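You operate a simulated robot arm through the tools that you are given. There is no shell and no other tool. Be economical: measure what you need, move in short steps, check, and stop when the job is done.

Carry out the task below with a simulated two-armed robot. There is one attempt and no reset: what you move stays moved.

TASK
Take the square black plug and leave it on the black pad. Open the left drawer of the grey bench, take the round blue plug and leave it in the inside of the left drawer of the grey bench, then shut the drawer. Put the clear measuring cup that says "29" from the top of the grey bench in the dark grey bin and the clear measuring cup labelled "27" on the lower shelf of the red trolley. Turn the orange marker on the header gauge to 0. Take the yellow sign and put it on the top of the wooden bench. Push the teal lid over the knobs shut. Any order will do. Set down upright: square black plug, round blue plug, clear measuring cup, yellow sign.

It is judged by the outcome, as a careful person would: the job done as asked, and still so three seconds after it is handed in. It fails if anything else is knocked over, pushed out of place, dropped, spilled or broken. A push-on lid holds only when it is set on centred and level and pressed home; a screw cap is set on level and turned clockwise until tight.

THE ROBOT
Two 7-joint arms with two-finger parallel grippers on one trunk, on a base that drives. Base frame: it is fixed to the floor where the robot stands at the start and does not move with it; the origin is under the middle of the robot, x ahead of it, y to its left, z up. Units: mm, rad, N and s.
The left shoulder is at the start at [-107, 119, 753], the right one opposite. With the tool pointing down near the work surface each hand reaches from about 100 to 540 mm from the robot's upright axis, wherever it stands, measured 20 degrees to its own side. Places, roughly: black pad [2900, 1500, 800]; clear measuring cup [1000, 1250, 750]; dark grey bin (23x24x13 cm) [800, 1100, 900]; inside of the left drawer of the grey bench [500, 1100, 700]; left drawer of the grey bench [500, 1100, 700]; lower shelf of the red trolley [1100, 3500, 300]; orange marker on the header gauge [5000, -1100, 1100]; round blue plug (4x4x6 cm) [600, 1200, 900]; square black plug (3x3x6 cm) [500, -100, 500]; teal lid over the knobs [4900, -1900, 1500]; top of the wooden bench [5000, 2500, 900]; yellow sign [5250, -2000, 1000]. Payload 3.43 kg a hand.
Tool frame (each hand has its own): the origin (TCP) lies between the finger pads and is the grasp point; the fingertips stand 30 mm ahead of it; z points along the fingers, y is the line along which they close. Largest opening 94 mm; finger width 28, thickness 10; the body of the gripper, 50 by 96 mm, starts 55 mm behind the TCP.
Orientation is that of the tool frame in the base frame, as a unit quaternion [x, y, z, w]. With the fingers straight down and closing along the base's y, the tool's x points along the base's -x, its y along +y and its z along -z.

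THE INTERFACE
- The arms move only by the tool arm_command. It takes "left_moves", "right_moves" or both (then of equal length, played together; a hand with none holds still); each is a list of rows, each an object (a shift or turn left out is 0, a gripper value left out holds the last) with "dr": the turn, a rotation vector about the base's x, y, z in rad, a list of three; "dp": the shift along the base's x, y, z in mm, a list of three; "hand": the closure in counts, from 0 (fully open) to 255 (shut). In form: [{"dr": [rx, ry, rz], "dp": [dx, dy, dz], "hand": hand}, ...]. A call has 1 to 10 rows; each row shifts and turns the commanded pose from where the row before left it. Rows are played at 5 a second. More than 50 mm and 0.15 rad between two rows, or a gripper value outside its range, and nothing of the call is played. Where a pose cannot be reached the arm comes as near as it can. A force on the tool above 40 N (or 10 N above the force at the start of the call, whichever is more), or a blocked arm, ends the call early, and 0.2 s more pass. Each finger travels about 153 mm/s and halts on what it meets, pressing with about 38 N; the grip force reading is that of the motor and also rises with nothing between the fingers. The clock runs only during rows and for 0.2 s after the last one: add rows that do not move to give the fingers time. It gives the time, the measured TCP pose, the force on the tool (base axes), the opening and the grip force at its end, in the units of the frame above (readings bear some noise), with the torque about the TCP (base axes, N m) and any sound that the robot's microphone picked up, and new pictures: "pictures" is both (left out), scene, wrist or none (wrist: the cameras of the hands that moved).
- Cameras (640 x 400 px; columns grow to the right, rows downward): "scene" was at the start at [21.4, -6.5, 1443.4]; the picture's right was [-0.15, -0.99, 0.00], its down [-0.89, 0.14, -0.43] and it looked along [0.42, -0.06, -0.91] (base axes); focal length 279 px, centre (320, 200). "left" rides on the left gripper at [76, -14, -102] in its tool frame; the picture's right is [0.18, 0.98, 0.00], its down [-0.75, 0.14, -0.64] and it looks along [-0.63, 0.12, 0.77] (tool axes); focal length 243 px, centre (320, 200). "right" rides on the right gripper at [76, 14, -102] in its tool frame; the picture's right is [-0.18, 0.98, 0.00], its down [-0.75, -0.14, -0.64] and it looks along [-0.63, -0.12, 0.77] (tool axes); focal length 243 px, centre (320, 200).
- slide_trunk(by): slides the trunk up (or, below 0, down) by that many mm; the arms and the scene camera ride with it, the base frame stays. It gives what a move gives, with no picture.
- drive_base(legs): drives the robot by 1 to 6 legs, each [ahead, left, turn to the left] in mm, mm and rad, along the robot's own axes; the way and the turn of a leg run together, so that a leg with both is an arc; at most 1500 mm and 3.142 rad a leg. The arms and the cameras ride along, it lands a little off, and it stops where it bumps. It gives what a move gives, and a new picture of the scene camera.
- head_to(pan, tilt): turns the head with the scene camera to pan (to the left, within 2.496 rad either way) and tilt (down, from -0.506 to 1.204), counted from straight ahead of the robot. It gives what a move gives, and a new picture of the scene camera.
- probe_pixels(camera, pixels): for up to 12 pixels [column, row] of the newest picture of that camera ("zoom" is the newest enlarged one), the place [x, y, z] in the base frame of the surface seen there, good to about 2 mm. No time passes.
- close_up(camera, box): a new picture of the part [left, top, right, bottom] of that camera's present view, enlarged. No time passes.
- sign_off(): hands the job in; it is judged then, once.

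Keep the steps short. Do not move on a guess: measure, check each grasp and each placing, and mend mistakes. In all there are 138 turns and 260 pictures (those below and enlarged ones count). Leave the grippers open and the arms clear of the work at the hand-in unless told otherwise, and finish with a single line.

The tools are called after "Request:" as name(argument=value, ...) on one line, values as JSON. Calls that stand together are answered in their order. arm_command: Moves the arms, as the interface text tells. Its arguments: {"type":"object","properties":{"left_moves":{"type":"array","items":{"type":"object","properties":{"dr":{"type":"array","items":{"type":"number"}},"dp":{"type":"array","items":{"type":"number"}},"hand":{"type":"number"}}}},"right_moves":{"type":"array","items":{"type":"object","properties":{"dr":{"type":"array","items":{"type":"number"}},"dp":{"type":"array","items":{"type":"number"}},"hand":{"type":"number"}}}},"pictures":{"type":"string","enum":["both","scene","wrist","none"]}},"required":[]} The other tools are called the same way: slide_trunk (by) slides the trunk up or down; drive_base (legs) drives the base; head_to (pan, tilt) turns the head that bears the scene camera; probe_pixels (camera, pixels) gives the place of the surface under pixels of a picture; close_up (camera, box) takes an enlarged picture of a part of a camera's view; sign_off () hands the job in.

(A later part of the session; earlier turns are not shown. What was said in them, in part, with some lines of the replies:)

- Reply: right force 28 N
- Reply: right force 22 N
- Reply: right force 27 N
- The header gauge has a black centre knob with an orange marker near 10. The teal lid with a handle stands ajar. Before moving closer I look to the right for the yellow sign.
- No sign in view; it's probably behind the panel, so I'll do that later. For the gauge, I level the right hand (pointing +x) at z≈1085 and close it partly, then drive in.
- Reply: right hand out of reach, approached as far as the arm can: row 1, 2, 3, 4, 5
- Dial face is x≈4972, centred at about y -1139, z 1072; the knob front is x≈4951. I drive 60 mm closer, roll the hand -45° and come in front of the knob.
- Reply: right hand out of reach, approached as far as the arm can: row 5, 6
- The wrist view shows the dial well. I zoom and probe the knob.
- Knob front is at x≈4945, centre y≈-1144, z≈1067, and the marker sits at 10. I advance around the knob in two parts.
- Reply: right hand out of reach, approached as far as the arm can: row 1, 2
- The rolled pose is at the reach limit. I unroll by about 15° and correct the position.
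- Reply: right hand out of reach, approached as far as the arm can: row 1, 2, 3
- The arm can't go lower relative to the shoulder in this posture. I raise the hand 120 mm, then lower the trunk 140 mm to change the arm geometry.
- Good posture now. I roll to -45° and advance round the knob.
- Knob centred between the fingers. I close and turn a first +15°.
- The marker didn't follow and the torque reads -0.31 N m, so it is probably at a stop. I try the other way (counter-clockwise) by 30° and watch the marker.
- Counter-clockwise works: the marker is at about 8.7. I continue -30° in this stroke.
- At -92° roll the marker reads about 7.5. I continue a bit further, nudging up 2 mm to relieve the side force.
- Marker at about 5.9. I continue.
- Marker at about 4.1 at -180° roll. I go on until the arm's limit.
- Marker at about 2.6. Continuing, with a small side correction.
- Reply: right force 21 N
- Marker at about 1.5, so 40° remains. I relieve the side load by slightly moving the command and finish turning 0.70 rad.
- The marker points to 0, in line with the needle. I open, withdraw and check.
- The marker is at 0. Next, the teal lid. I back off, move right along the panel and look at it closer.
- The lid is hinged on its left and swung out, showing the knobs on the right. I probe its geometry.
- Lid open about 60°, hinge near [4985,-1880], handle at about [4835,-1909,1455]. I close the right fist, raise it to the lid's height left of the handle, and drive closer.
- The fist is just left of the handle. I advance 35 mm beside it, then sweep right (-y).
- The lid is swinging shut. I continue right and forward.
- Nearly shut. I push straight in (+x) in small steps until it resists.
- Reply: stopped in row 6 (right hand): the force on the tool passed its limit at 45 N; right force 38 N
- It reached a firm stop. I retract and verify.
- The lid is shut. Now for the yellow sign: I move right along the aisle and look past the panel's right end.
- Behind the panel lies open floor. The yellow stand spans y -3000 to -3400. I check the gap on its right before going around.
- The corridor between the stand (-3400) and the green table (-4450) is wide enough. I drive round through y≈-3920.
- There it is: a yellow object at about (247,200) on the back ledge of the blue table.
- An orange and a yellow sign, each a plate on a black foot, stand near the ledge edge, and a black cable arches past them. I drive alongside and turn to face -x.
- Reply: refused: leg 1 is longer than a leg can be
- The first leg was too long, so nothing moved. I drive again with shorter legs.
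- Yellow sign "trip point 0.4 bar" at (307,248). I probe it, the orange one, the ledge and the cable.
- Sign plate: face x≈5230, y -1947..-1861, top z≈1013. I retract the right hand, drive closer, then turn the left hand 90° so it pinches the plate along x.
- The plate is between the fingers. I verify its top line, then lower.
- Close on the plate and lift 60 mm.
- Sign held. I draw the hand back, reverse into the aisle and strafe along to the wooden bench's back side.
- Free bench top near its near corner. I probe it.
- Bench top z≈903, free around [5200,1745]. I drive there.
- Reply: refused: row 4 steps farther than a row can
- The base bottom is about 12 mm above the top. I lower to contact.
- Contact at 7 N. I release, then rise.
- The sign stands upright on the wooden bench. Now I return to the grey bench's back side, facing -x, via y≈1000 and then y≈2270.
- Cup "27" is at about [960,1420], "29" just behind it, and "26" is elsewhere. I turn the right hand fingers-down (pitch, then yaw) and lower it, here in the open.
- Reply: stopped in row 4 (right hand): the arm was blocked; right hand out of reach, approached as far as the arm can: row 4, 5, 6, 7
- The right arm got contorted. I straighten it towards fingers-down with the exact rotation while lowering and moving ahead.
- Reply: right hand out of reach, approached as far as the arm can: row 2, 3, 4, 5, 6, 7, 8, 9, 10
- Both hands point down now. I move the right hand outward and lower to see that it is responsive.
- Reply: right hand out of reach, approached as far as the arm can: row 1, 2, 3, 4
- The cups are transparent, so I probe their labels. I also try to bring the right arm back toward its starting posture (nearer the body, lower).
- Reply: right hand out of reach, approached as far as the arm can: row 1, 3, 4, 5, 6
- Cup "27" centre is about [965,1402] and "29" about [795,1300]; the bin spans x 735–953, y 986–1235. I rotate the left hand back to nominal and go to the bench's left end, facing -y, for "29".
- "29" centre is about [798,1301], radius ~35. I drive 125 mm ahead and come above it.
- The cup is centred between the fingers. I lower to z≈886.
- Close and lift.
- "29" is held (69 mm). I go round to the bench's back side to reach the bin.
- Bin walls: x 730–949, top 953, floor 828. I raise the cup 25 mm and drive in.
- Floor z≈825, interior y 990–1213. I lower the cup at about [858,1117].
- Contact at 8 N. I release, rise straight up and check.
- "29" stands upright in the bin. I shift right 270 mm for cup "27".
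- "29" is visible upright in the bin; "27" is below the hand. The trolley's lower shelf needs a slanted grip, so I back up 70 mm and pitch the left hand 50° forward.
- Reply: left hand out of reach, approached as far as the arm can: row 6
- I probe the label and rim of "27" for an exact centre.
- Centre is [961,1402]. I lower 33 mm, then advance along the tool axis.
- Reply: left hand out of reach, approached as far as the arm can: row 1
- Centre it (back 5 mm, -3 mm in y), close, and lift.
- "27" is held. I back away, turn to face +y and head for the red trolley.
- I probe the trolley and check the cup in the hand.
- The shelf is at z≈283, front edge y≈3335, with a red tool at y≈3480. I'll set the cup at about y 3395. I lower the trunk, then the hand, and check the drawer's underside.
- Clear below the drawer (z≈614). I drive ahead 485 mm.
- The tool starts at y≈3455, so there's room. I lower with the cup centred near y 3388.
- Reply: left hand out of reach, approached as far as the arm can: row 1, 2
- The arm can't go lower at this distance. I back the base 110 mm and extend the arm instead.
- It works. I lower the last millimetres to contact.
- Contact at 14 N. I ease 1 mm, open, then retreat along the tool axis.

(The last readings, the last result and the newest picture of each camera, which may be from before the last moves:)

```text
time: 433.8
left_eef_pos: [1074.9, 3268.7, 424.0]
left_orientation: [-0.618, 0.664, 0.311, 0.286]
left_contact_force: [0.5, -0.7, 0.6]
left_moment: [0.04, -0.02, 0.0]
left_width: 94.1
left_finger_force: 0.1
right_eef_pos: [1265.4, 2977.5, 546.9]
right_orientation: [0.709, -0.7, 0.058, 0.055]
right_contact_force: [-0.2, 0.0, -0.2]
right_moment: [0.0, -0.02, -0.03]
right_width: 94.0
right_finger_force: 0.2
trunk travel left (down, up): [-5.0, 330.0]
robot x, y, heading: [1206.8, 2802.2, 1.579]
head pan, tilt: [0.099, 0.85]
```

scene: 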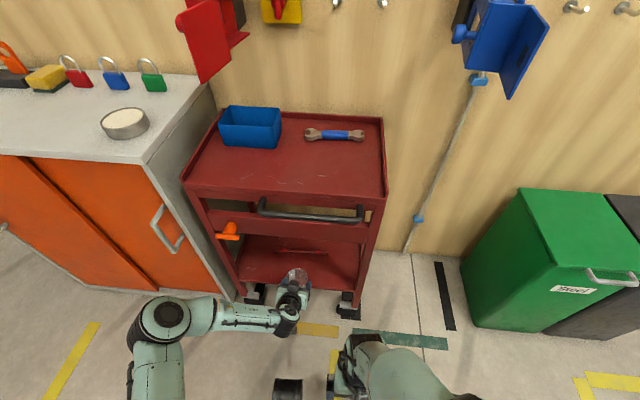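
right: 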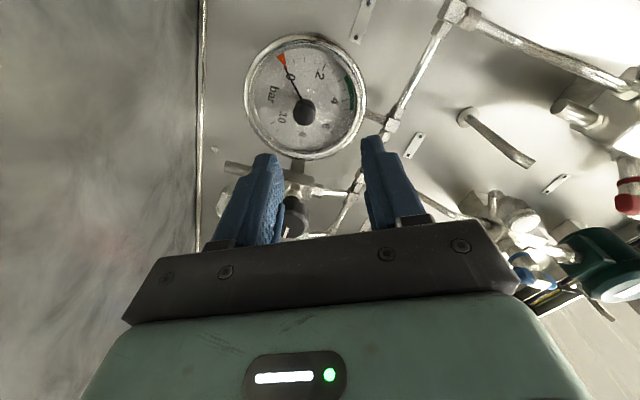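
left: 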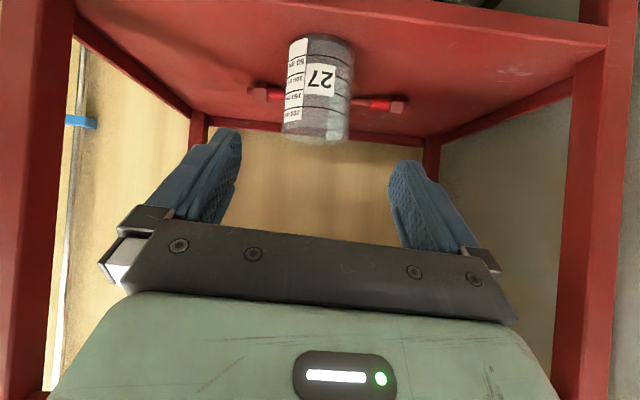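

"27" stands on the lower shelf. Last job: the drawer and the blue plug. I back off and go round to the bench's front side, raising the trunk.

Request:
drive_base(legs=[[-640, 0, 0], [0, 1450, 0], [0, 0, -1.577]])

Request:
slide_trunk(by=250)

Request:
head_to(pan=-0.7, tilt=0.6)

```text
time: 453.5
left_eef_pos: [235.8, 2295.7, 423.3]
left_orientation: [0.032, 0.905, 0.018, 0.423]
left_contact_force: [-0.3, -0.4, -0.2]
left_moment: [-0.02, -0.04, -0.04]
left_width: 93.8
left_finger_force: 0.1
right_eef_pos: [-55.4, 2105.5, 546.2]
right_orientation: [-0.007, 0.997, -0.001, -0.08]
right_contact_force: [-0.4, 0.3, -0.2]
right_moment: [-0.02, 0.01, -0.02]
right_width: 93.9
right_finger_force: 0.0
trunk travel left (down, up): [-5.0, 330.0]
robot x, y, heading: [-227.1, 2160.4, 0.007]
head pan, tilt: [0.099, 0.85]
```

scene: 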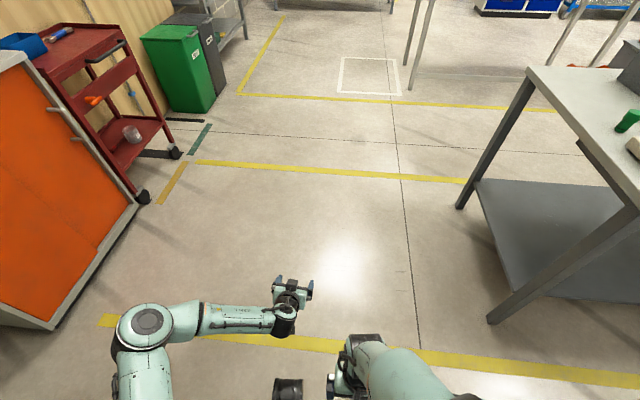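

```text
time: 456.1
left_eef_pos: [236.5, 2295.7, 674.2]
left_orientation: [0.032, 0.906, 0.018, 0.422]
left_contact_force: [0.1, -0.1, 0.2]
left_moment: [0.01, 0.02, 0.0]
left_width: 94.2
left_finger_force: 0.0
right_eef_pos: [-55.4, 2107.2, 795.9]
right_orientation: [-0.004, 0.997, -0.002, -0.081]
right_contact_force: [0.0, -0.2, 0.3]
right_moment: [0.02, 0.0, -0.01]
right_width: 94.2
right_finger_force: 0.1
trunk travel left (down, up): [-255.0, 80.0]
robot x, y, heading: [-232.1, 2164.0, 0.01]
head pan, tilt: [0.099, 0.85]
```

```text
time: 457.2
left_eef_pos: [235.4, 2295.1, 673.4]
left_orientation: [0.033, 0.906, 0.018, 0.423]
left_contact_force: [0.1, -0.5, 0.4]
left_moment: [-0.01, -0.05, -0.02]
left_width: 94.0
left_finger_force: 0.1
right_eef_pos: [-54.7, 2107.9, 796.8]
right_orientation: [-0.005, 0.997, -0.003, -0.08]
right_contact_force: [-0.2, 0.0, 0.6]
right_moment: [0.01, 0.01, 0.0]
right_width: 94.0
right_finger_force: 0.2
trunk travel left (down, up): [-255.0, 80.0]
robot x, y, heading: [-232.3, 2163.3, 0.005]
head pan, tilt: [-0.7, 0.6]
```

scene: 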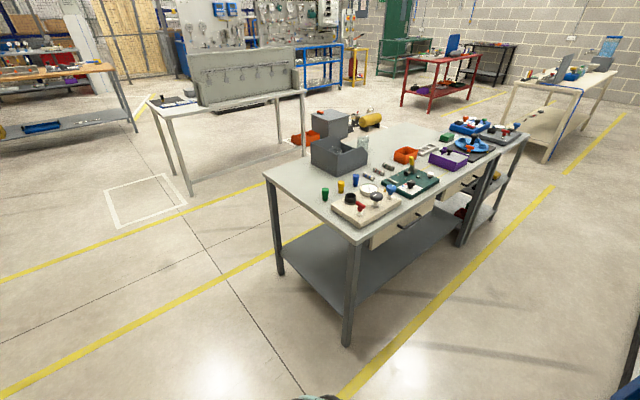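

I now bring the right arm forward and outward while rolling it -85° about z (the unwinding direction), as a test.

Request:
arm_command(right_moves=[{"dp": [15, -8, 5], "dr": [0, 0, -0.149]}, {"dp": [15, -8, 5], "dr": [0, 0, -0.149]}, {"dp": [15, -8, 5], "dr": [0, 0, -0.149]}, {"dp": [15, -8, 5], "dr": [0, 0, -0.149]}, {"dp": [15, -8, 5], "dr": [0, 0, -0.149]}, {"dp": [15, -8, 5], "dr": [0, 0, -0.149]}, {"dp": [15, -8, 5], "dr": [0, 0, -0.149]}, {"dp": [15, -8, 5], "dr": [0, 0, -0.149]}, {"dp": [15, -8, 5], "dr": [0, 0, -0.149]}, {"dp": [15, -8, 5], "dr": [0, 0, -0.149]}], pictures="none")

Request:
head_to(pan=-0.2, tilt=1.0)

```text
time: 459.4
left_eef_pos: [237.1, 2295.6, 674.8]
left_orientation: [0.032, 0.905, 0.017, 0.423]
left_contact_force: [0.2, 0.2, -0.4]
left_moment: [0.01, 0.01, -0.01]
left_width: 94.2
left_finger_force: 0.2
right_eef_pos: [94.5, 2027.4, 845.3]
right_orientation: [0.672, 0.736, 0.053, -0.06]
right_contact_force: [-0.1, 0.3, 0.5]
right_moment: [0.01, 0.0, 0.01]
right_width: 93.9
right_finger_force: 0.0
trunk travel left (down, up): [-255.0, 80.0]
robot x, y, heading: [-227.8, 2161.5, 0.008]
head pan, tilt: [-0.7, 0.6]
```

```text
time: 460.3
left_eef_pos: [235.2, 2295.0, 673.5]
left_orientation: [0.034, 0.905, 0.017, 0.423]
left_contact_force: [0.2, 0.4, 0.3]
left_moment: [0.0, 0.0, 0.0]
left_width: 94.0
left_finger_force: 0.0
right_eef_pos: [93.5, 2027.3, 845.5]
right_orientation: [0.672, 0.736, 0.052, -0.061]
right_contact_force: [0.8, 0.2, 0.6]
right_moment: [0.0, -0.01, -0.03]
right_width: 94.0
right_finger_force: 0.2
trunk travel left (down, up): [-255.0, 80.0]
robot x, y, heading: [-229.7, 2163.3, 0.01]
head pan, tilt: [-0.201, 1.0]
```

scene: 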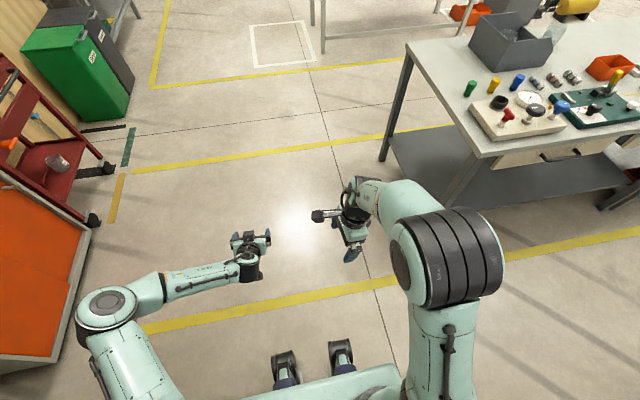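

The right arm now obeys. I set it pointing forward (20° down) with the fingers closing vertically for the drawer handle, raise the trunk, and strafe to the bench front.

Request:
arm_command(right_moves=[{"dr": [-0.0093, -0.137, -0.0197]}, {"dr": [-0.0093, -0.137, -0.0197]}, {"dr": [-0.0093, -0.137, -0.0197]}, {"dr": [-0.0093, -0.137, -0.0197]}, {"dr": [-0.0093, -0.137, -0.0197]}, {"dr": [-0.0093, -0.137, -0.0197]}, {"dr": [-0.0093, -0.137, -0.0197]}, {"dr": [-0.0093, -0.137, -0.0197]}, {"dr": [-0.0093, -0.137, -0.0197]}, {}], left_moves=[{"dp": [-15, 0, 20]}, {"dp": [-15, 0, 30]}, {"dp": [-15, 0, 30]}, {"dp": [-15, 0, 30]}, {"dp": [-15, 0, 30]}, {"dp": [-15, 0, 30]}, {}, {}, {}, {}], pictures="none")

Request:
slide_trunk(by=80)

Request:
drive_base(legs=[[0, -1070, -0.01]])

Request:
head_to(pan=0.15, tilt=0.8)

```text
time: 462.5
left_eef_pos: [147.2, 2294.5, 844.9]
left_orientation: [0.032, 0.905, 0.018, 0.423]
left_contact_force: [-0.1, -0.5, -0.7]
left_moment: [0.0, 0.01, -0.01]
left_width: 94.0
left_finger_force: 0.1
right_eef_pos: [128.1, 2032.4, 843.3]
right_orientation: [0.602, 0.614, 0.369, 0.353]
right_contact_force: [0.0, -1.0, 0.1]
right_moment: [-0.05, 0.03, 0.0]
right_width: 93.8
right_finger_force: 0.0
right hand out of reach, approached as far as the arm can: row 6, 7, 8, 9
trunk travel left (down, up): [-255.0, 80.0]
robot x, y, heading: [-228.7, 2163.1, 0.007]
head pan, tilt: [-0.201, 1.0]
```

```text
time: 463.7
left_eef_pos: [151.2, 2295.3, 926.3]
left_orientation: [0.032, 0.904, 0.019, 0.427]
left_contact_force: [0.8, 0.6, 0.0]
left_moment: [0.03, -0.06, 0.03]
left_width: 94.1
left_finger_force: 0.0
right_eef_pos: [183.8, 2033.3, 967.2]
right_orientation: [0.584, 0.598, 0.396, 0.38]
right_contact_force: [0.4, -0.1, -0.4]
right_moment: [0.02, -0.02, -0.01]
right_width: 93.9
right_finger_force: 0.0
trunk travel left (down, up): [-335.0, 0.0]
robot x, y, heading: [-233.3, 2168.5, 0.003]
head pan, tilt: [-0.201, 1.0]
```

```text
time: 473.4
left_eef_pos: [160.9, 1225.2, 927.3]
left_orientation: [0.031, 0.904, 0.019, 0.426]
left_contact_force: [-0.6, 0.4, 0.8]
left_moment: [-0.01, 0.01, -0.02]
left_width: 94.0
left_finger_force: 0.1
right_eef_pos: [192.1, 960.6, 965.7]
right_orientation: [0.586, 0.597, 0.395, 0.38]
right_contact_force: [0.3, 0.2, 0.1]
right_moment: [0.01, 0.04, 0.0]
right_width: 93.9
right_finger_force: 0.1
trunk travel left (down, up): [-335.0, 0.0]
robot x, y, heading: [-216.9, 1094.2, 0.004]
head pan, tilt: [-0.201, 1.0]
```

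scene: 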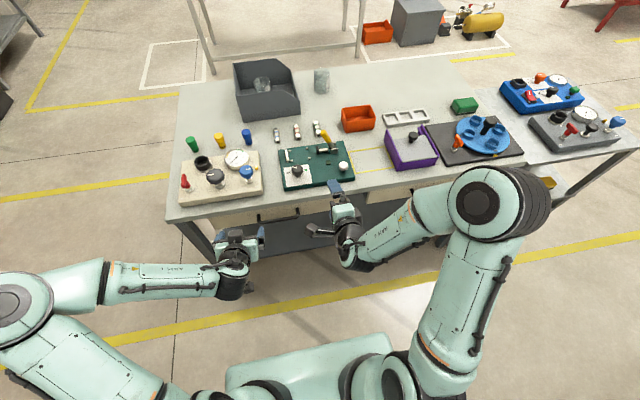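

```text
time: 474.2
left_eef_pos: [159.0, 1225.4, 927.7]
left_orientation: [0.032, 0.903, 0.019, 0.428]
left_contact_force: [-0.1, -0.8, 0.2]
left_moment: [0.03, 0.03, 0.02]
left_width: 93.8
left_finger_force: 0.1
right_eef_pos: [191.3, 962.6, 965.8]
right_orientation: [0.584, 0.598, 0.395, 0.38]
right_contact_force: [0.3, 0.1, 0.5]
right_moment: [-0.07, -0.01, -0.03]
right_width: 94.1
right_finger_force: 0.1
trunk travel left (down, up): [-335.0, 0.0]
robot x, y, heading: [-221.0, 1093.1, 0.003]
head pan, tilt: [0.15, 0.799]
```

scene: 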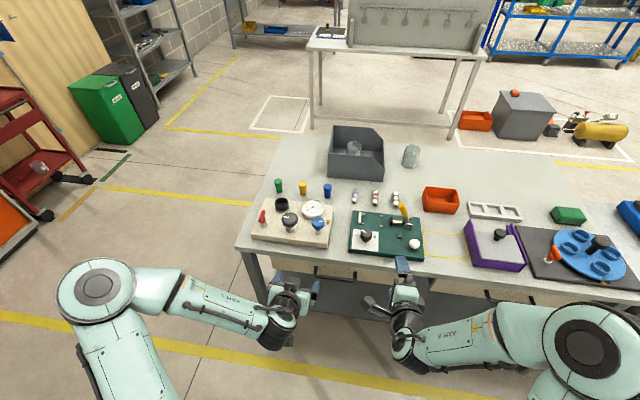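

Good view. I zoom and probe the blue plug, neighbours, drawer and handle.

Request:
close_up(camera="scene", box=[230, 160, 440, 300])

Request:
probe_pixels(camera="scene", pixels=[[327, 186], [327, 194], [318, 226], [313, 208], [355, 195], [305, 190], [340, 275], [322, 272], [355, 278], [335, 268], [368, 236], [285, 268]])

```text
2.86 times, centred on (335, 230) of scene
```

zoom: 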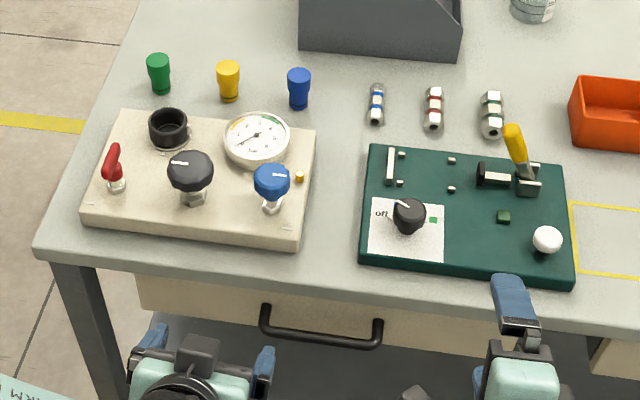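

```text
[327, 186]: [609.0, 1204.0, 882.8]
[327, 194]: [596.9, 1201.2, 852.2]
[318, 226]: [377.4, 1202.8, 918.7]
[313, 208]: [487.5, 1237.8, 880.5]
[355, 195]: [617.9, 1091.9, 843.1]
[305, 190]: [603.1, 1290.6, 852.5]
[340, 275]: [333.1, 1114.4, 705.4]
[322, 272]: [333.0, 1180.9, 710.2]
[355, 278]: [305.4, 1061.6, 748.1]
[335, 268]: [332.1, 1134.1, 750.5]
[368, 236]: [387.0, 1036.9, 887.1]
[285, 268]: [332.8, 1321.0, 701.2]
```

Blue plug: centre about [614,1203], top z 882. A knob and gauge lie in front of it, so I use a steeper pitch (about 65°). I lift both hands and then drive in.

Request:
arm_command(left_moves=[{"dr": [0, 0.09, 0], "dp": [5, -4, 20], "hand": 60}, {"dr": [0, 0.09, 0], "dp": [5, -4, 20]}, {"dr": [0, 0.09, 0], "dp": [5, -4, 20]}, {"dr": [0, 0.09, 0], "dp": [5, -4, 15]}, {"dr": [0, 0.09, 0], "dp": [5, -4, 15]}, {}], right_moves=[{"dp": [0, -8, 15]}, {"dp": [0, -8, 15]}, {"dp": [0, -8, 15]}, {"dp": [0, -8, 15]}, {"dp": [0, -8, 15]}, {}], pictures="none")

Request:
drive_base(legs=[[225, 0, 0]])

```text
time: 475.6
left_eef_pos: [184.1, 1205.5, 1018.1]
left_orientation: [0.036, 0.976, 0.01, 0.214]
left_contact_force: [1.0, -0.1, 0.4]
left_moment: [-0.03, -0.01, 0.01]
left_width: 71.7
left_finger_force: 0.0
right_eef_pos: [191.6, 922.5, 1041.1]
right_orientation: [0.585, 0.597, 0.395, 0.38]
right_contact_force: [0.3, -0.2, 0.1]
right_moment: [0.03, -0.02, -0.05]
right_width: 94.0
right_finger_force: 0.1
trunk travel left (down, up): [-335.0, 0.0]
robot x, y, heading: [-220.9, 1092.6, 0.005]
head pan, tilt: [0.15, 0.799]
```

```text
time: 477.3
left_eef_pos: [405.1, 1207.2, 1017.4]
left_orientation: [0.036, 0.976, 0.011, 0.214]
left_contact_force: [-0.4, -1.1, -0.7]
left_moment: [0.0, -0.01, -0.01]
left_width: 71.8
left_finger_force: 0.0
right_eef_pos: [413.2, 922.7, 1040.2]
right_orientation: [0.585, 0.597, 0.396, 0.38]
right_contact_force: [-0.2, 0.0, 0.3]
right_moment: [-0.03, -0.04, -0.01]
right_width: 94.0
right_finger_force: 0.1
trunk travel left (down, up): [-335.0, 0.0]
robot x, y, heading: [3.3, 1094.5, 0.008]
head pan, tilt: [0.15, 0.799]
```

scene: 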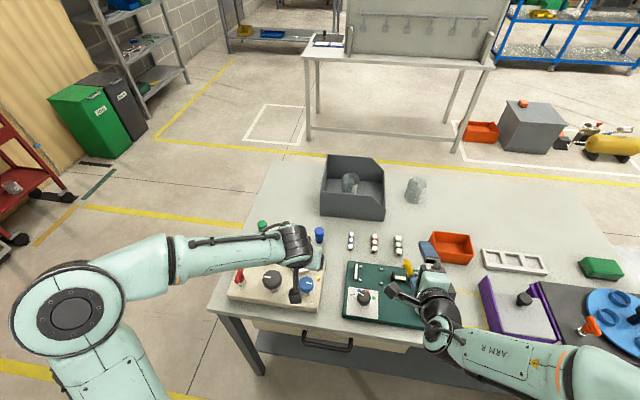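

Request:
arm_command(left_moves=[{"dp": [45, -1, 0]}, {"dp": [45, -1, 0]}, {"dp": [45, -1, -10]}, {"dp": [40, -1, -20]}, {"dp": [0, 0, -30]}, {}], pictures="wrist")

Request:
close_up(camera="left", box=[180, 20, 460, 240])

```text
time: 478.7
left_eef_pos: [581.6, 1204.0, 956.0]
left_orientation: [0.037, 0.976, 0.011, 0.215]
left_contact_force: [-0.6, -0.2, -0.2]
left_moment: [0.02, 0.02, -0.01]
left_width: 72.0
left_finger_force: 0.1
right_eef_pos: [414.0, 923.2, 1041.0]
right_orientation: [0.585, 0.597, 0.396, 0.379]
right_contact_force: [0.3, 0.2, 1.4]
right_moment: [0.01, 0.02, -0.01]
right_width: 94.2
right_finger_force: 0.1
trunk travel left (down, up): [-335.0, 0.0]
robot x, y, heading: [4.6, 1097.4, 0.009]
head pan, tilt: [0.15, 0.799]
```

left: 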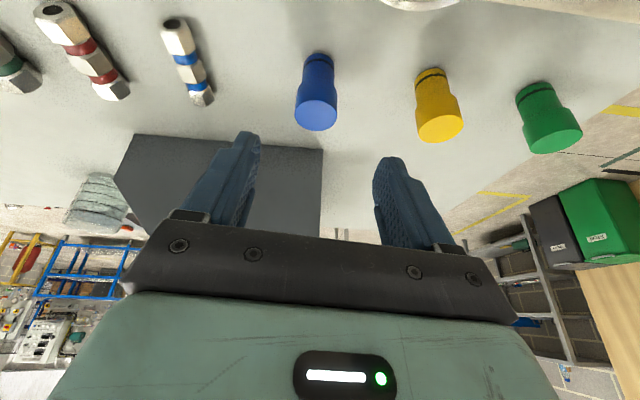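

```text
1.82 times, centred on (320, 130) of left
```

zoom: 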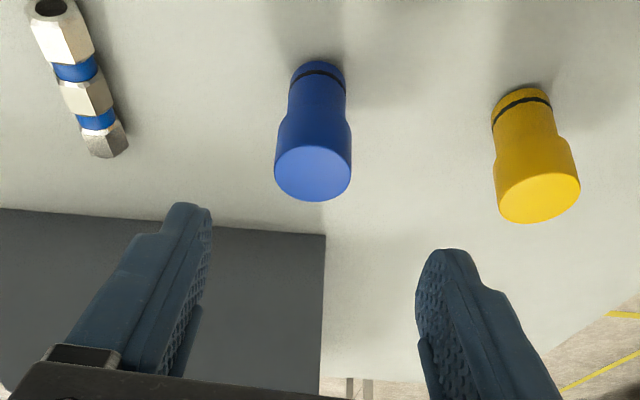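

Request:
probe_pixels(camera="zoom", pixels=[[312, 172], [312, 145], [280, 165], [345, 165], [318, 100], [312, 196]])

```text
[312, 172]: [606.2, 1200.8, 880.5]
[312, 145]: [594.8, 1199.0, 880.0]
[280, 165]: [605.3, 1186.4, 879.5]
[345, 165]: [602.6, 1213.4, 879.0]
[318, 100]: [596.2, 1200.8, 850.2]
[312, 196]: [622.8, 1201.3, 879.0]
```

Plug top is [608,1200,880]. I descend on it.

Request:
arm_command(left_moves=[{"dp": [6, -2, -30]}, {"dp": [10, -1, -31]}, {"dp": [10, -1, -31]}, {}], pictures="wrist")

```text
time: 479.7
left_eef_pos: [607.0, 1202.0, 865.1]
left_orientation: [0.035, 0.976, 0.01, 0.214]
left_contact_force: [0.4, 0.6, -0.4]
left_moment: [-0.02, 0.0, -0.01]
left_width: 71.8
left_finger_force: 0.2
right_eef_pos: [412.7, 923.5, 1040.9]
right_orientation: [0.585, 0.598, 0.396, 0.379]
right_contact_force: [0.4, 0.4, 0.1]
right_moment: [0.02, -0.01, -0.01]
right_width: 93.8
right_finger_force: 0.0
trunk travel left (down, up): [-335.0, 0.0]
robot x, y, heading: [4.1, 1098.2, 0.008]
head pan, tilt: [0.15, 0.799]
```

left: 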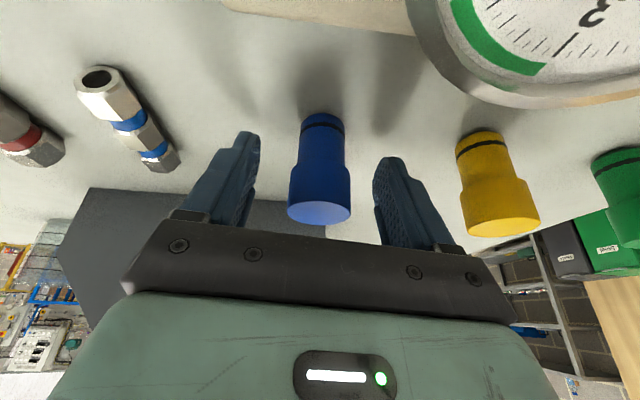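

The plug is between the pads. I close and lift.

Request:
arm_command(left_moves=[{"hand": 255}, {}, {}, {"dp": [0, 0, 25]}, {"dp": [0, 0, 40]}, {"dp": [0, 0, 45]}, {"dp": [0, 0, 40]}, {}], pictures="wrist")

```text
time: 481.5
left_eef_pos: [608.8, 1195.9, 1015.6]
left_orientation: [0.036, 0.976, 0.011, 0.214]
left_contact_force: [0.0, -0.6, -0.2]
left_moment: [0.02, 0.01, -0.03]
left_width: 34.6
left_finger_force: 37.9
right_eef_pos: [414.1, 922.7, 1041.9]
right_orientation: [0.584, 0.598, 0.396, 0.38]
right_contact_force: [-0.2, 0.0, -0.8]
right_moment: [-0.02, 0.0, 0.0]
right_width: 94.1
right_finger_force: 0.0
trunk travel left (down, up): [-335.0, 0.0]
robot x, y, heading: [-1.2, 1094.5, 0.005]
head pan, tilt: [0.15, 0.799]
```

left: 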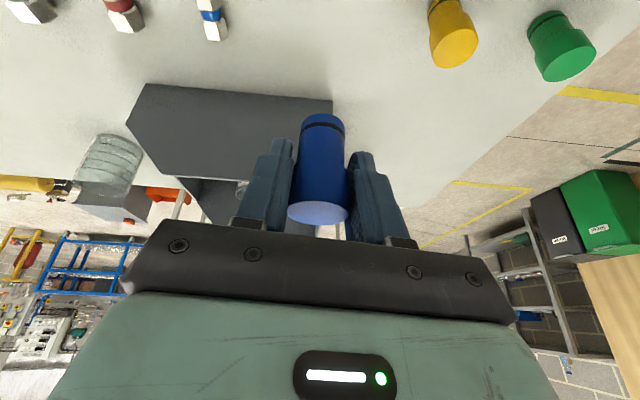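

The plug is held. I retract the left hand and pitch the right hand steeply (75°) for hooking the handle bar, then drive back and left a little.

Request:
arm_command(left_moves=[{"dp": [-40, 5, 5]}, {"dp": [-40, 5, 5]}, {"dp": [-40, 5, 5]}, {"dp": [-40, 5, 5]}, {"dp": [-30, 5, 0]}, {}, {}, {}], right_moves=[{"dr": [0, 0.13, 0], "dp": [0, 0, 0], "hand": 170}, {"dr": [0, 0.13, 0]}, {"dr": [0, 0.13, 0]}, {"dr": [0, 0.13, 0]}, {"dr": [0, 0.13, 0]}, {"dr": [0, 0.13, 0]}, {"dr": [0, 0.127, 0]}, {}], pictures="none")

Request:
drive_base(legs=[[-230, 75, 0]])

Request:
head_to(pan=-0.05, tilt=0.95)

```text
time: 483.3
left_eef_pos: [416.3, 1219.5, 1036.1]
left_orientation: [0.036, 0.976, 0.012, 0.214]
left_contact_force: [-0.7, 0.0, -0.6]
left_moment: [0.05, -0.03, 0.0]
left_width: 34.8
left_finger_force: 38.5
right_eef_pos: [416.4, 945.4, 987.8]
right_orientation: [0.689, 0.705, 0.156, 0.068]
right_contact_force: [-1.0, -0.2, 0.5]
right_moment: [0.01, 0.01, -0.05]
right_width: 31.1
right_finger_force: 0.1
right hand out of reach, approached as far as the arm can: row 3, 4, 5
trunk travel left (down, up): [-335.0, 0.0]
robot x, y, heading: [0.8, 1095.4, 0.009]
head pan, tilt: [0.15, 0.799]
```

```text
time: 485.1
left_eef_pos: [185.7, 1292.6, 1035.7]
left_orientation: [0.036, 0.976, 0.011, 0.215]
left_contact_force: [-0.1, -0.2, -0.2]
left_moment: [0.02, -0.01, 0.01]
left_width: 34.8
left_finger_force: 37.9
right_eef_pos: [186.8, 1017.7, 987.7]
right_orientation: [0.689, 0.704, 0.157, 0.069]
right_contact_force: [0.5, 0.3, 0.2]
right_moment: [0.01, 0.01, -0.01]
right_width: 31.4
right_finger_force: 0.0
trunk travel left (down, up): [-335.0, 0.0]
robot x, y, heading: [-232.5, 1169.3, 0.002]
head pan, tilt: [0.15, 0.799]
```

scene: 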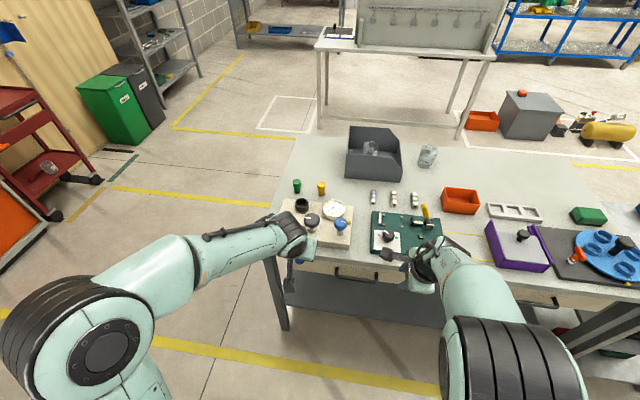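

```text
time: 485.9
left_eef_pos: [185.5, 1293.0, 1035.4]
left_orientation: [0.036, 0.976, 0.01, 0.215]
left_contact_force: [-0.2, 0.5, -0.3]
left_moment: [0.03, 0.0, -0.02]
left_width: 34.8
left_finger_force: 38.2
right_eef_pos: [184.6, 1018.0, 986.9]
right_orientation: [0.688, 0.705, 0.156, 0.07]
right_contact_force: [0.5, -0.5, -0.9]
right_moment: [0.01, -0.04, -0.01]
right_width: 31.2
right_finger_force: 0.0
trunk travel left (down, up): [-335.0, 0.0]
robot x, y, heading: [-228.9, 1167.7, 0.007]
head pan, tilt: [-0.051, 0.949]
```

scene: 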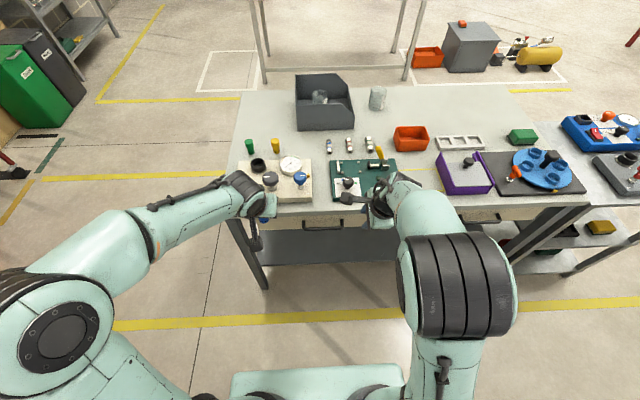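

Request:
close_up(camera="scene", box=[285, 200, 365, 250])

Request:
probe_pixels(camera="zoom", pixels=[[300, 205], [200, 205], [400, 205], [300, 195], [300, 215], [170, 190], [445, 190], [300, 170], [300, 130], [40, 170], [560, 150], [300, 100]])

```text
8.00 times, centred on (325, 225) of scene
```

zoom: 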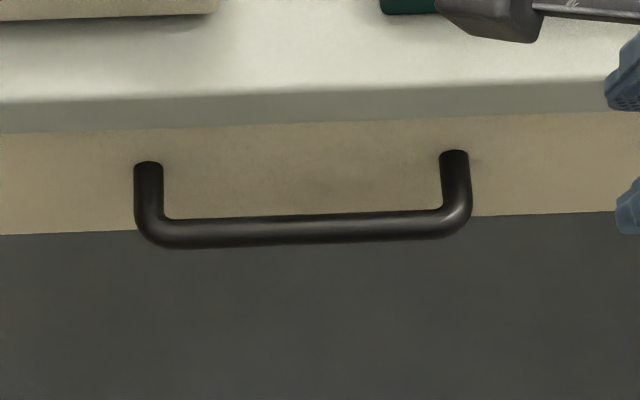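

```text
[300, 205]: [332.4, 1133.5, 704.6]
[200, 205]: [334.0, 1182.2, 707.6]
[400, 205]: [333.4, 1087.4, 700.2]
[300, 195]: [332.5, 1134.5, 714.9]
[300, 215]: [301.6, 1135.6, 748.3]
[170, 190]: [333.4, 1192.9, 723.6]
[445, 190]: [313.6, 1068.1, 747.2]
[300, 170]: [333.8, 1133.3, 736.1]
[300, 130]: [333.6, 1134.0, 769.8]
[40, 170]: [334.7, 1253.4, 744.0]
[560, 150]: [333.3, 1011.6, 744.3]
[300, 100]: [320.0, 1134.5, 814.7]
```

The bar is at about x≈297, z≈745, y 1068–1195, and the bench lip reaches x≈320. I refine the bar position and bring the right hand to a pre-grip pose above and in front.

Request:
probe_pixels(camera="zoom", pixels=[[350, 216], [350, 225], [350, 232], [350, 240], [250, 232]])

Request:
arm_command(right_moves=[{"dr": [-0.132, 0, 0], "dp": [17, 20, -40], "hand": 178}, {"dr": [0, -0.085, 0], "dp": [17, 20, -40]}, {"dr": [0, -0.085, 0], "dp": [17, 20, -40]}, {"dp": [17, 20, -40]}, {}], pictures="wrist")

```text
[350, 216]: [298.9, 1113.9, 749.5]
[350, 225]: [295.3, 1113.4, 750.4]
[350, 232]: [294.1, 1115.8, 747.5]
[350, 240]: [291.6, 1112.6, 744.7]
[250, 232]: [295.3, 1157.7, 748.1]
```

```text
time: 487.1
left_eef_pos: [185.1, 1292.2, 1033.9]
left_orientation: [0.037, 0.976, 0.011, 0.215]
left_contact_force: [-1.1, 0.0, -0.2]
left_moment: [0.0, 0.02, -0.02]
left_width: 34.6
left_finger_force: 37.5
right_eef_pos: [257.3, 1097.9, 826.3]
right_orientation: [0.671, 0.7, 0.169, 0.175]
right_contact_force: [-0.2, -0.5, -0.2]
right_moment: [0.01, -0.03, 0.0]
right_width: 28.8
right_finger_force: 0.1
trunk travel left (down, up): [-335.0, 0.0]
robot x, y, heading: [-232.1, 1165.9, 0.008]
head pan, tilt: [-0.051, 0.949]
```

right: 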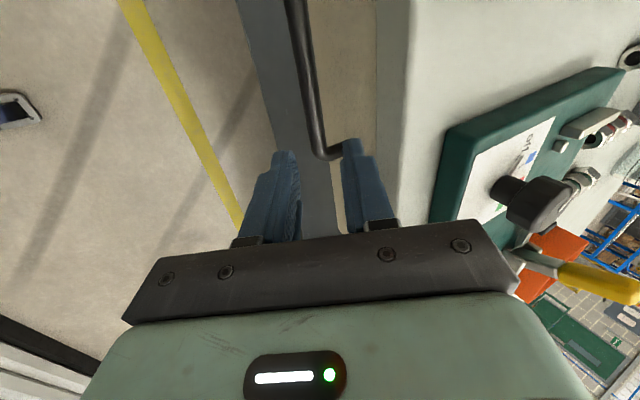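

The bar lies between the fingers' line. I advance along the axis to straddle it.

Request:
arm_command(right_moves=[{"dp": [12, 3, -25]}, {"dp": [12, 3, -25]}, {"dp": [13, 3, -25]}, {}], pictures="wrist")

```text
time: 488.1
left_eef_pos: [185.0, 1292.3, 1036.5]
left_orientation: [0.036, 0.976, 0.011, 0.214]
left_contact_force: [-0.4, 0.2, -0.1]
left_moment: [0.02, -0.03, -0.01]
left_width: 34.5
left_finger_force: 38.5
right_eef_pos: [292.5, 1108.3, 752.6]
right_orientation: [0.671, 0.701, 0.167, 0.175]
right_contact_force: [-0.4, -0.5, 0.2]
right_moment: [0.02, 0.01, 0.0]
right_width: 28.5
right_finger_force: 0.1
trunk travel left (down, up): [-335.0, 0.0]
robot x, y, heading: [-232.8, 1169.9, 0.002]
head pan, tilt: [-0.051, 0.949]
```

right: 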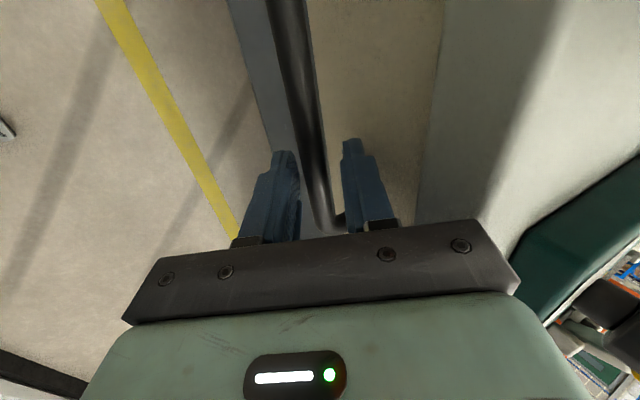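

The bar is between the fingers. I close, then pull toward -x.

Request:
arm_command(right_moves=[{"hand": 255}, {}, {}, {"dp": [-12, 0, 0]}, {"dp": [-20, 0, 0]}, {"dp": [-20, 0, 0]}, {"dp": [-20, 0, 0]}, {}], pictures="scene")

```text
time: 489.9
left_eef_pos: [186.3, 1291.7, 1034.1]
left_orientation: [0.036, 0.976, 0.01, 0.214]
left_contact_force: [0.1, 0.1, -0.9]
left_moment: [0.0, -0.04, 0.0]
left_width: 34.4
left_finger_force: 37.7
right_eef_pos: [218.1, 1108.7, 751.0]
right_orientation: [0.671, 0.701, 0.168, 0.174]
right_contact_force: [-0.5, 1.9, -5.4]
right_moment: [0.6, 0.01, -1.07]
right_width: 14.5
right_finger_force: 45.0
trunk travel left (down, up): [-335.0, 0.0]
robot x, y, heading: [-229.0, 1169.6, 0.005]
head pan, tilt: [-0.051, 0.949]
```

scene: 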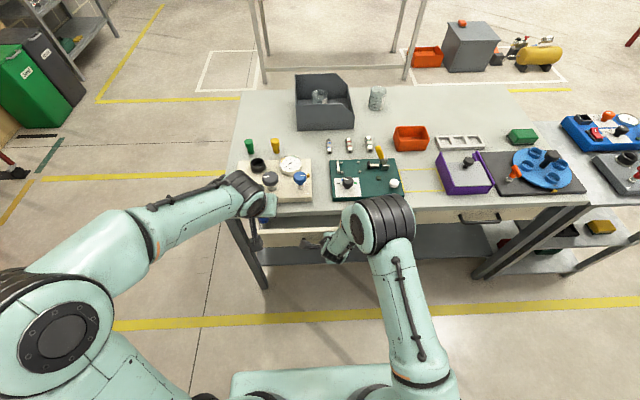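

The drawer is opening. I pull another 130 mm.

Request:
arm_command(right_moves=[{"dp": [-22, 0, 0]}, {"dp": [-22, 0, 0]}, {"dp": [-22, 0, 0]}, {"dp": [-22, 0, 0]}, {"dp": [-22, 0, 0]}, {"dp": [-20, 0, 0]}, {}], pictures="scene")

Request:
close_up(camera="scene", box=[200, 170, 460, 330])

```text
time: 491.4
left_eef_pos: [186.4, 1292.8, 1035.6]
left_orientation: [0.036, 0.976, 0.01, 0.214]
left_contact_force: [0.4, -0.4, -1.4]
left_moment: [-0.01, 0.02, 0.01]
left_width: 34.7
left_finger_force: 38.1
right_eef_pos: [89.6, 1107.3, 751.1]
right_orientation: [0.67, 0.702, 0.168, 0.175]
right_contact_force: [-0.4, 6.1, 5.8]
right_moment: [1.03, -0.03, -0.87]
right_width: 14.6
right_finger_force: 45.0
trunk travel left (down, up): [-335.0, 0.0]
robot x, y, heading: [-228.5, 1168.6, 0.003]
head pan, tilt: [-0.051, 0.949]
```

scene: 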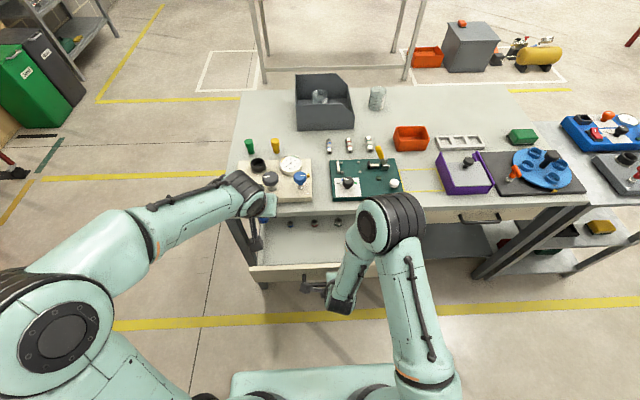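

```text
2.46 times, centred on (330, 250) of scene
```

zoom: 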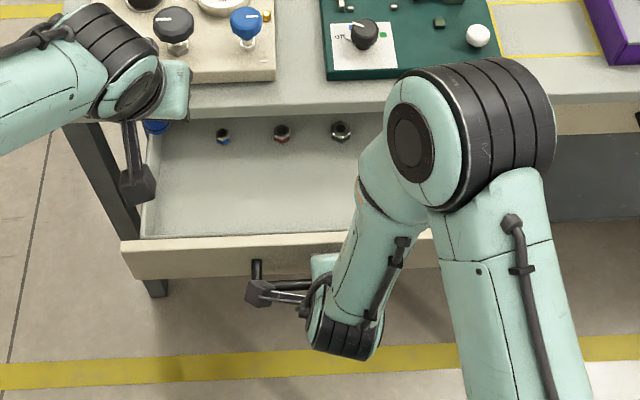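

The drawer is open about 200 mm, with a few fittings at the back. I keep hold of the handle for closing. I probe the inside.

Request:
probe_pixels(camera="zoom", pixels=[[230, 190], [300, 180], [222, 130], [280, 130], [150, 215], [200, 240], [200, 255], [180, 200], [340, 130], [250, 215]])

```text
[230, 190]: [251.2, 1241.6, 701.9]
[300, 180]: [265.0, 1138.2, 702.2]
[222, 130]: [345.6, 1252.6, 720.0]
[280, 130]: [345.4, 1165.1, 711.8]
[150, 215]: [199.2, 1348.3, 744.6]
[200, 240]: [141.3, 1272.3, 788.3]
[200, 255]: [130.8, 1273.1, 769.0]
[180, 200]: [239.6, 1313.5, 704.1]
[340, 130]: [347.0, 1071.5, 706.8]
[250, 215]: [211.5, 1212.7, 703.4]
```

Floor z≈703, front panel top 788. I'll set the plug at about [285,1250], clear of the fittings (x≥340). I move over and descend.

Request:
arm_command(left_moves=[{"dp": [33, -14, -5]}, {"dp": [33, -14, -10]}, {"dp": [33, -14, -20]}, {"dp": [0, 0, -46]}, {"dp": [0, 0, -46]}, {"dp": [0, 0, -46]}, {"dp": [0, 0, -46]}, {"dp": [0, 0, -30]}, {}], pictures="both")

```text
time: 493.4
left_eef_pos: [284.3, 1251.2, 785.3]
left_orientation: [0.036, 0.976, 0.009, 0.216]
left_contact_force: [-0.6, -0.1, -1.3]
left_moment: [0.01, 0.01, 0.01]
left_width: 34.6
left_finger_force: 37.9
right_eef_pos: [88.7, 1106.6, 751.6]
right_orientation: [0.671, 0.7, 0.168, 0.175]
right_contact_force: [0.9, 8.1, 18.2]
right_moment: [0.9, -0.15, -0.98]
right_width: 14.4
right_finger_force: 45.1
trunk travel left (down, up): [-335.0, 0.0]
robot x, y, heading: [-230.0, 1165.3, 0.004]
head pan, tilt: [-0.051, 0.949]
```

scene: 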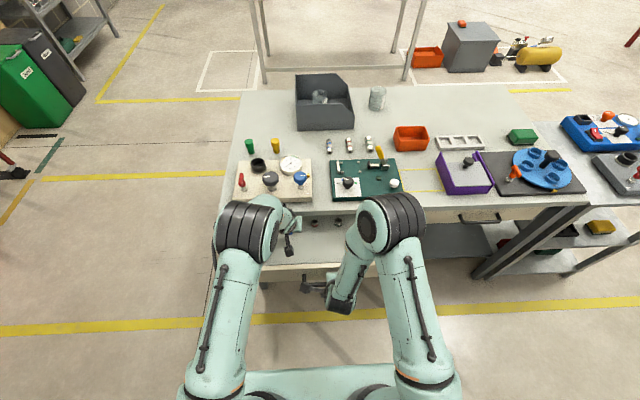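
left: 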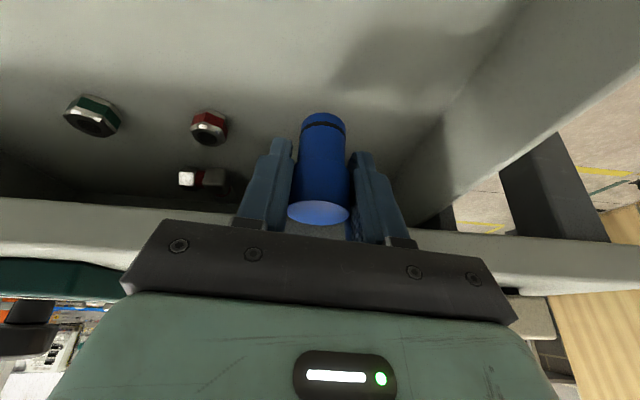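

Clear. I lower to just above the drawer floor and then to contact.

Request:
arm_command(left_moves=[{"dp": [0, 0, -20]}, {"dp": [0, 0, -13]}, {"dp": [0, 0, -2]}, {}, {"dp": [0, 0, -2]}, {}], pictures="none")

```text
time: 494.9
left_eef_pos: [284.8, 1250.4, 748.6]
left_orientation: [0.036, 0.976, 0.011, 0.215]
left_contact_force: [0.5, 0.3, -0.5]
left_moment: [0.01, 0.02, 0.01]
left_width: 34.8
left_finger_force: 38.2
right_eef_pos: [88.8, 1108.8, 751.6]
right_orientation: [0.671, 0.7, 0.169, 0.175]
right_contact_force: [0.4, 8.9, 21.1]
right_moment: [0.78, -0.15, -1.04]
right_width: 14.5
right_finger_force: 44.8
trunk travel left (down, up): [-335.0, 0.0]
robot x, y, heading: [-231.5, 1168.1, 0.004]
head pan, tilt: [-0.051, 0.949]
```

Request:
arm_command(left_moves=[{"dp": [0, 0, -2]}, {}, {"dp": [0, 0, -1.5]}, {}], pictures="none")

```text
time: 495.9
left_eef_pos: [283.6, 1250.8, 747.7]
left_orientation: [0.037, 0.976, 0.009, 0.215]
left_contact_force: [-1.4, -1.3, 5.3]
left_moment: [-0.05, 0.05, -0.01]
left_width: 34.7
left_finger_force: 37.8
right_eef_pos: [89.7, 1107.9, 751.8]
right_orientation: [0.671, 0.701, 0.168, 0.174]
right_contact_force: [2.5, 9.4, 17.6]
right_moment: [0.68, -0.15, -1.08]
right_width: 14.5
right_finger_force: 44.9
trunk travel left (down, up): [-335.0, 0.0]
robot x, y, heading: [-230.3, 1166.6, 0.003]
head pan, tilt: [-0.051, 0.949]
```

Contact. I open, rise, and look.

Request:
arm_command(left_moves=[{"hand": 150}, {"hand": 80}, {}, {"dp": [-5, 0, 25]}, {"dp": [-5, 0, 45]}, {"dp": [0, 0, 45]}, {"dp": [0, 0, 45]}, {"dp": [-10, 0, 45]}, {"dp": [-20, 10, 40]}], pictures="wrist")

```text
time: 497.9
left_eef_pos: [241.4, 1260.6, 988.4]
left_orientation: [0.036, 0.976, 0.01, 0.214]
left_contact_force: [-0.8, 0.0, -0.5]
left_moment: [0.03, -0.02, -0.01]
left_width: 64.5
left_finger_force: 0.0
right_eef_pos: [88.1, 1107.3, 752.4]
right_orientation: [0.671, 0.701, 0.168, 0.174]
right_contact_force: [-0.8, 9.2, 23.8]
right_moment: [0.46, -0.08, -1.18]
right_width: 14.4
right_finger_force: 44.7
trunk travel left (down, up): [-335.0, 0.0]
robot x, y, heading: [-229.9, 1167.2, 0.009]
head pan, tilt: [-0.051, 0.949]
```

left: 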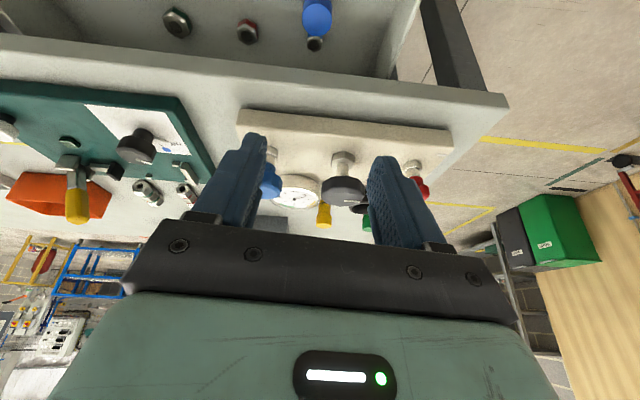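

The plug stands in the drawer. I move the left hand back and gently push the drawer shut with the right hand still on the handle.

Request:
arm_command(right_moves=[{"dp": [6, 0, 0]}, {"dp": [12, 0, 0]}, {"dp": [16, 0, 0]}, {"dp": [16, 0, 0]}, {"dp": [16, 0, 0]}, {"dp": [16, 0, 0]}, {"dp": [16, 0, 0]}, {"dp": [16, 0, 0]}, {"dp": [16, 0, 0]}, {"dp": [12, 0, 0]}], left_moves=[{"dp": [-15, 10, 5]}, {"dp": [-15, 10, 5]}, {"dp": [-15, 10, 5]}, {"dp": [-15, 10, 5]}, {"dp": [-15, 10, 5]}, {}, {}, {}, {}, {}], pictures="scene")

Request:
close_up(camera="scene", box=[230, 170, 410, 290])

```text
time: 500.1
left_eef_pos: [169.3, 1310.9, 1015.7]
left_orientation: [0.036, 0.976, 0.011, 0.214]
left_contact_force: [-0.1, 0.0, 0.3]
left_moment: [-0.01, 0.0, -0.02]
left_width: 64.9
left_finger_force: 0.0
right_eef_pos: [230.1, 1108.4, 751.8]
right_orientation: [0.671, 0.701, 0.167, 0.174]
right_contact_force: [1.8, 8.7, 6.4]
right_moment: [0.91, -0.05, -1.04]
right_width: 14.6
right_finger_force: 44.8
trunk travel left (down, up): [-335.0, 0.0]
robot x, y, heading: [-230.1, 1164.4, 0.001]
head pan, tilt: [-0.051, 0.949]
```

scene: 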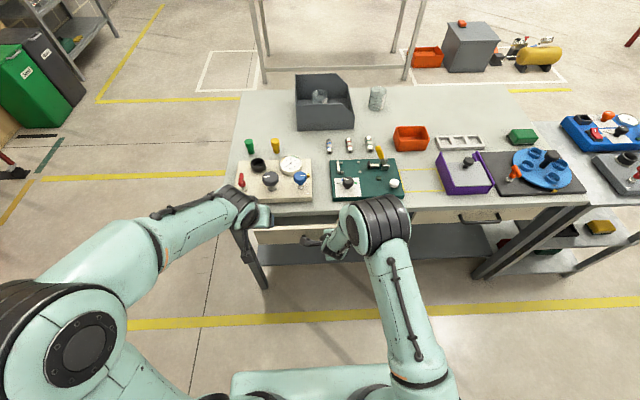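

```text
3.33 times, centred on (320, 230) of scene
```

zoom: 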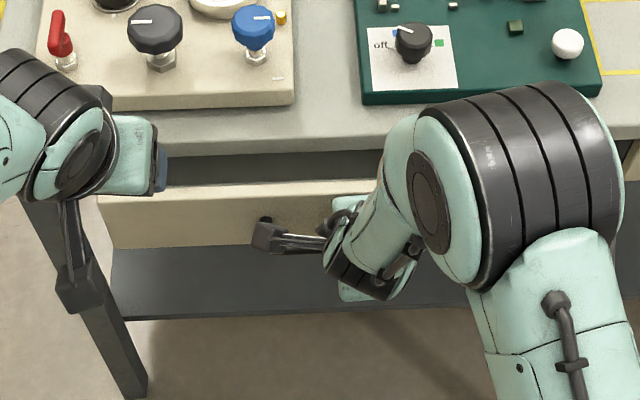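

Almost shut, with about 62 mm left. I push on gently until it stops.

Request:
arm_command(right_moves=[{"dp": [12, 0, 0]}, {"dp": [14, 0, 0]}, {"dp": [14, 0, 0]}, {"dp": [12, 0, 0]}, {"dp": [8, 0, 0]}, {"dp": [4, 0, 0]}, {"dp": [3, 0, 0]}, {}], pictures="none")

```text
time: 501.9
left_eef_pos: [166.5, 1311.6, 1016.6]
left_orientation: [0.036, 0.976, 0.01, 0.216]
left_contact_force: [-0.1, 0.6, -0.4]
left_moment: [0.01, -0.01, -0.01]
left_width: 64.7
left_finger_force: 0.0
right_eef_pos: [292.2, 1106.8, 750.4]
right_orientation: [0.671, 0.701, 0.167, 0.171]
right_contact_force: [-32.2, 9.6, 14.8]
right_moment: [0.25, 0.32, -1.35]
right_width: 14.3
right_finger_force: 45.1
trunk travel left (down, up): [-335.0, 0.0]
robot x, y, heading: [-231.7, 1166.6, 0.011]
head pan, tilt: [-0.051, 0.949]
5 turns are left
```

It is shut (x≈292, 32 N against the stop). I relax, open, and retract along the axis, then check.

Request:
arm_command(right_moves=[{"dp": [-2, 0, 0]}, {"hand": 176}, {}, {"dp": [-12, -3, 25]}, {"dp": [-12, -3, 25]}, {"dp": [-13, -3, 25]}, {"dp": [-30, -20, 30], "hand": 0}, {"dp": [-30, -20, 30]}, {}], left_moves=[{"hand": 0}, {}, {}, {}, {}, {}, {}, {}, {}], pictures="scene")

Request:
close_up(camera="scene", box=[230, 150, 430, 280])

Request:
probe_pixels(camera="zoom", pixels=[[220, 245], [280, 245], [300, 230], [180, 240]])

```text
time: 503.9
left_eef_pos: [170.1, 1310.6, 1015.2]
left_orientation: [0.036, 0.976, 0.011, 0.215]
left_contact_force: [0.6, 0.1, 0.2]
left_moment: [-0.05, 0.03, 0.0]
left_width: 94.0
left_finger_force: 0.1
right_eef_pos: [199.6, 1056.1, 887.0]
right_orientation: [0.671, 0.701, 0.168, 0.175]
right_contact_force: [-0.4, 0.3, 0.8]
right_moment: [0.04, 0.0, 0.0]
right_width: 94.3
right_finger_force: 0.1
trunk travel left (down, up): [-335.0, 0.0]
robot x, y, heading: [-228.4, 1170.1, 0.001]
head pan, tilt: [-0.051, 0.949]
```

scene: 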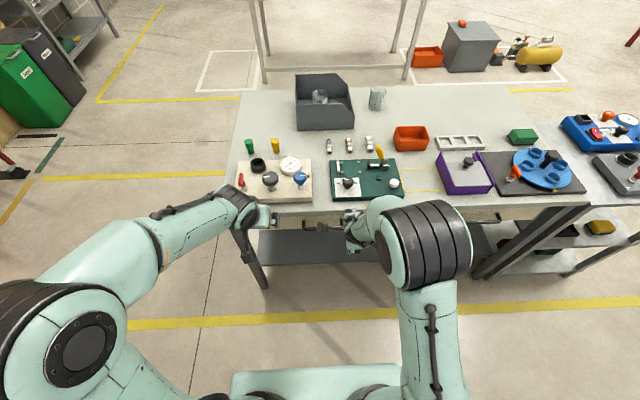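

```text
3.08 times, centred on (330, 215) of scene
```

zoom: 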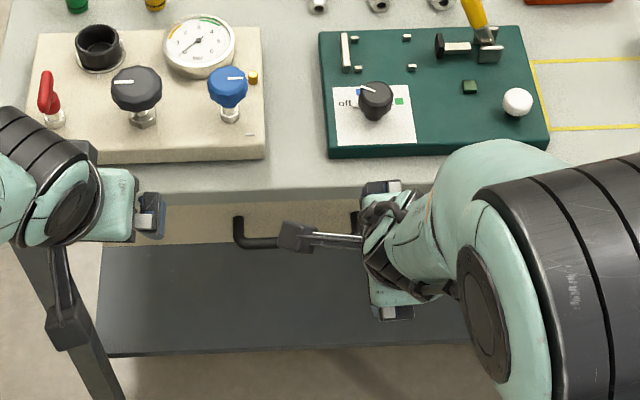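

```text
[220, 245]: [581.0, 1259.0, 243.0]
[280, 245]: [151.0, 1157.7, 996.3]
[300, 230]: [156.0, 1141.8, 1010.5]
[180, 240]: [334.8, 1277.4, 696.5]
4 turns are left
```

The drawer face is back at x≈334, so it is shut. I back the robot clear of the work.

Request:
drive_base(legs=[[-120, 0, 0]])

```text
time: 505.1
left_eef_pos: [50.4, 1310.3, 1016.2]
left_orientation: [0.036, 0.976, 0.01, 0.214]
left_contact_force: [-0.4, 0.5, 0.1]
left_moment: [0.0, 0.01, 0.01]
left_width: 93.9
left_finger_force: 0.1
right_eef_pos: [81.8, 1056.7, 887.6]
right_orientation: [0.671, 0.701, 0.168, 0.174]
right_contact_force: [-0.9, 0.6, -0.2]
right_moment: [0.02, 0.0, 0.0]
right_width: 93.9
right_finger_force: 0.1
trunk travel left (down, up): [-335.0, 0.0]
robot x, y, heading: [-348.9, 1164.8, 0.01]
head pan, tilt: [-0.051, 0.949]
3 turns are left
```

scene: 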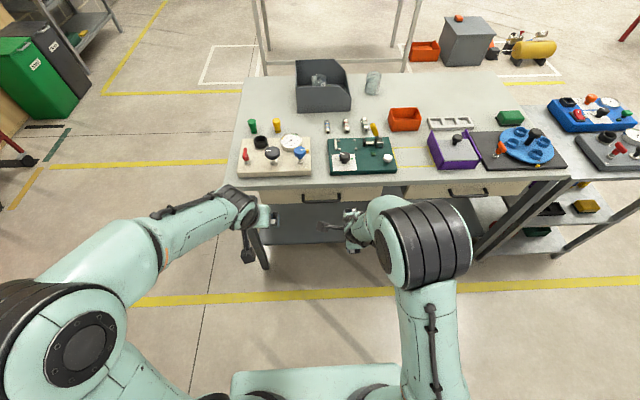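

Everything is placed, the drawer is shut, the grippers are open and the arms are clear. I hand in.

Request:
sign_off()

```text
The job is handed in.
```

All the tasks are done and the job is handed in; I last saw the blue plug standing in the open drawer and did not look inside again after shutting it.
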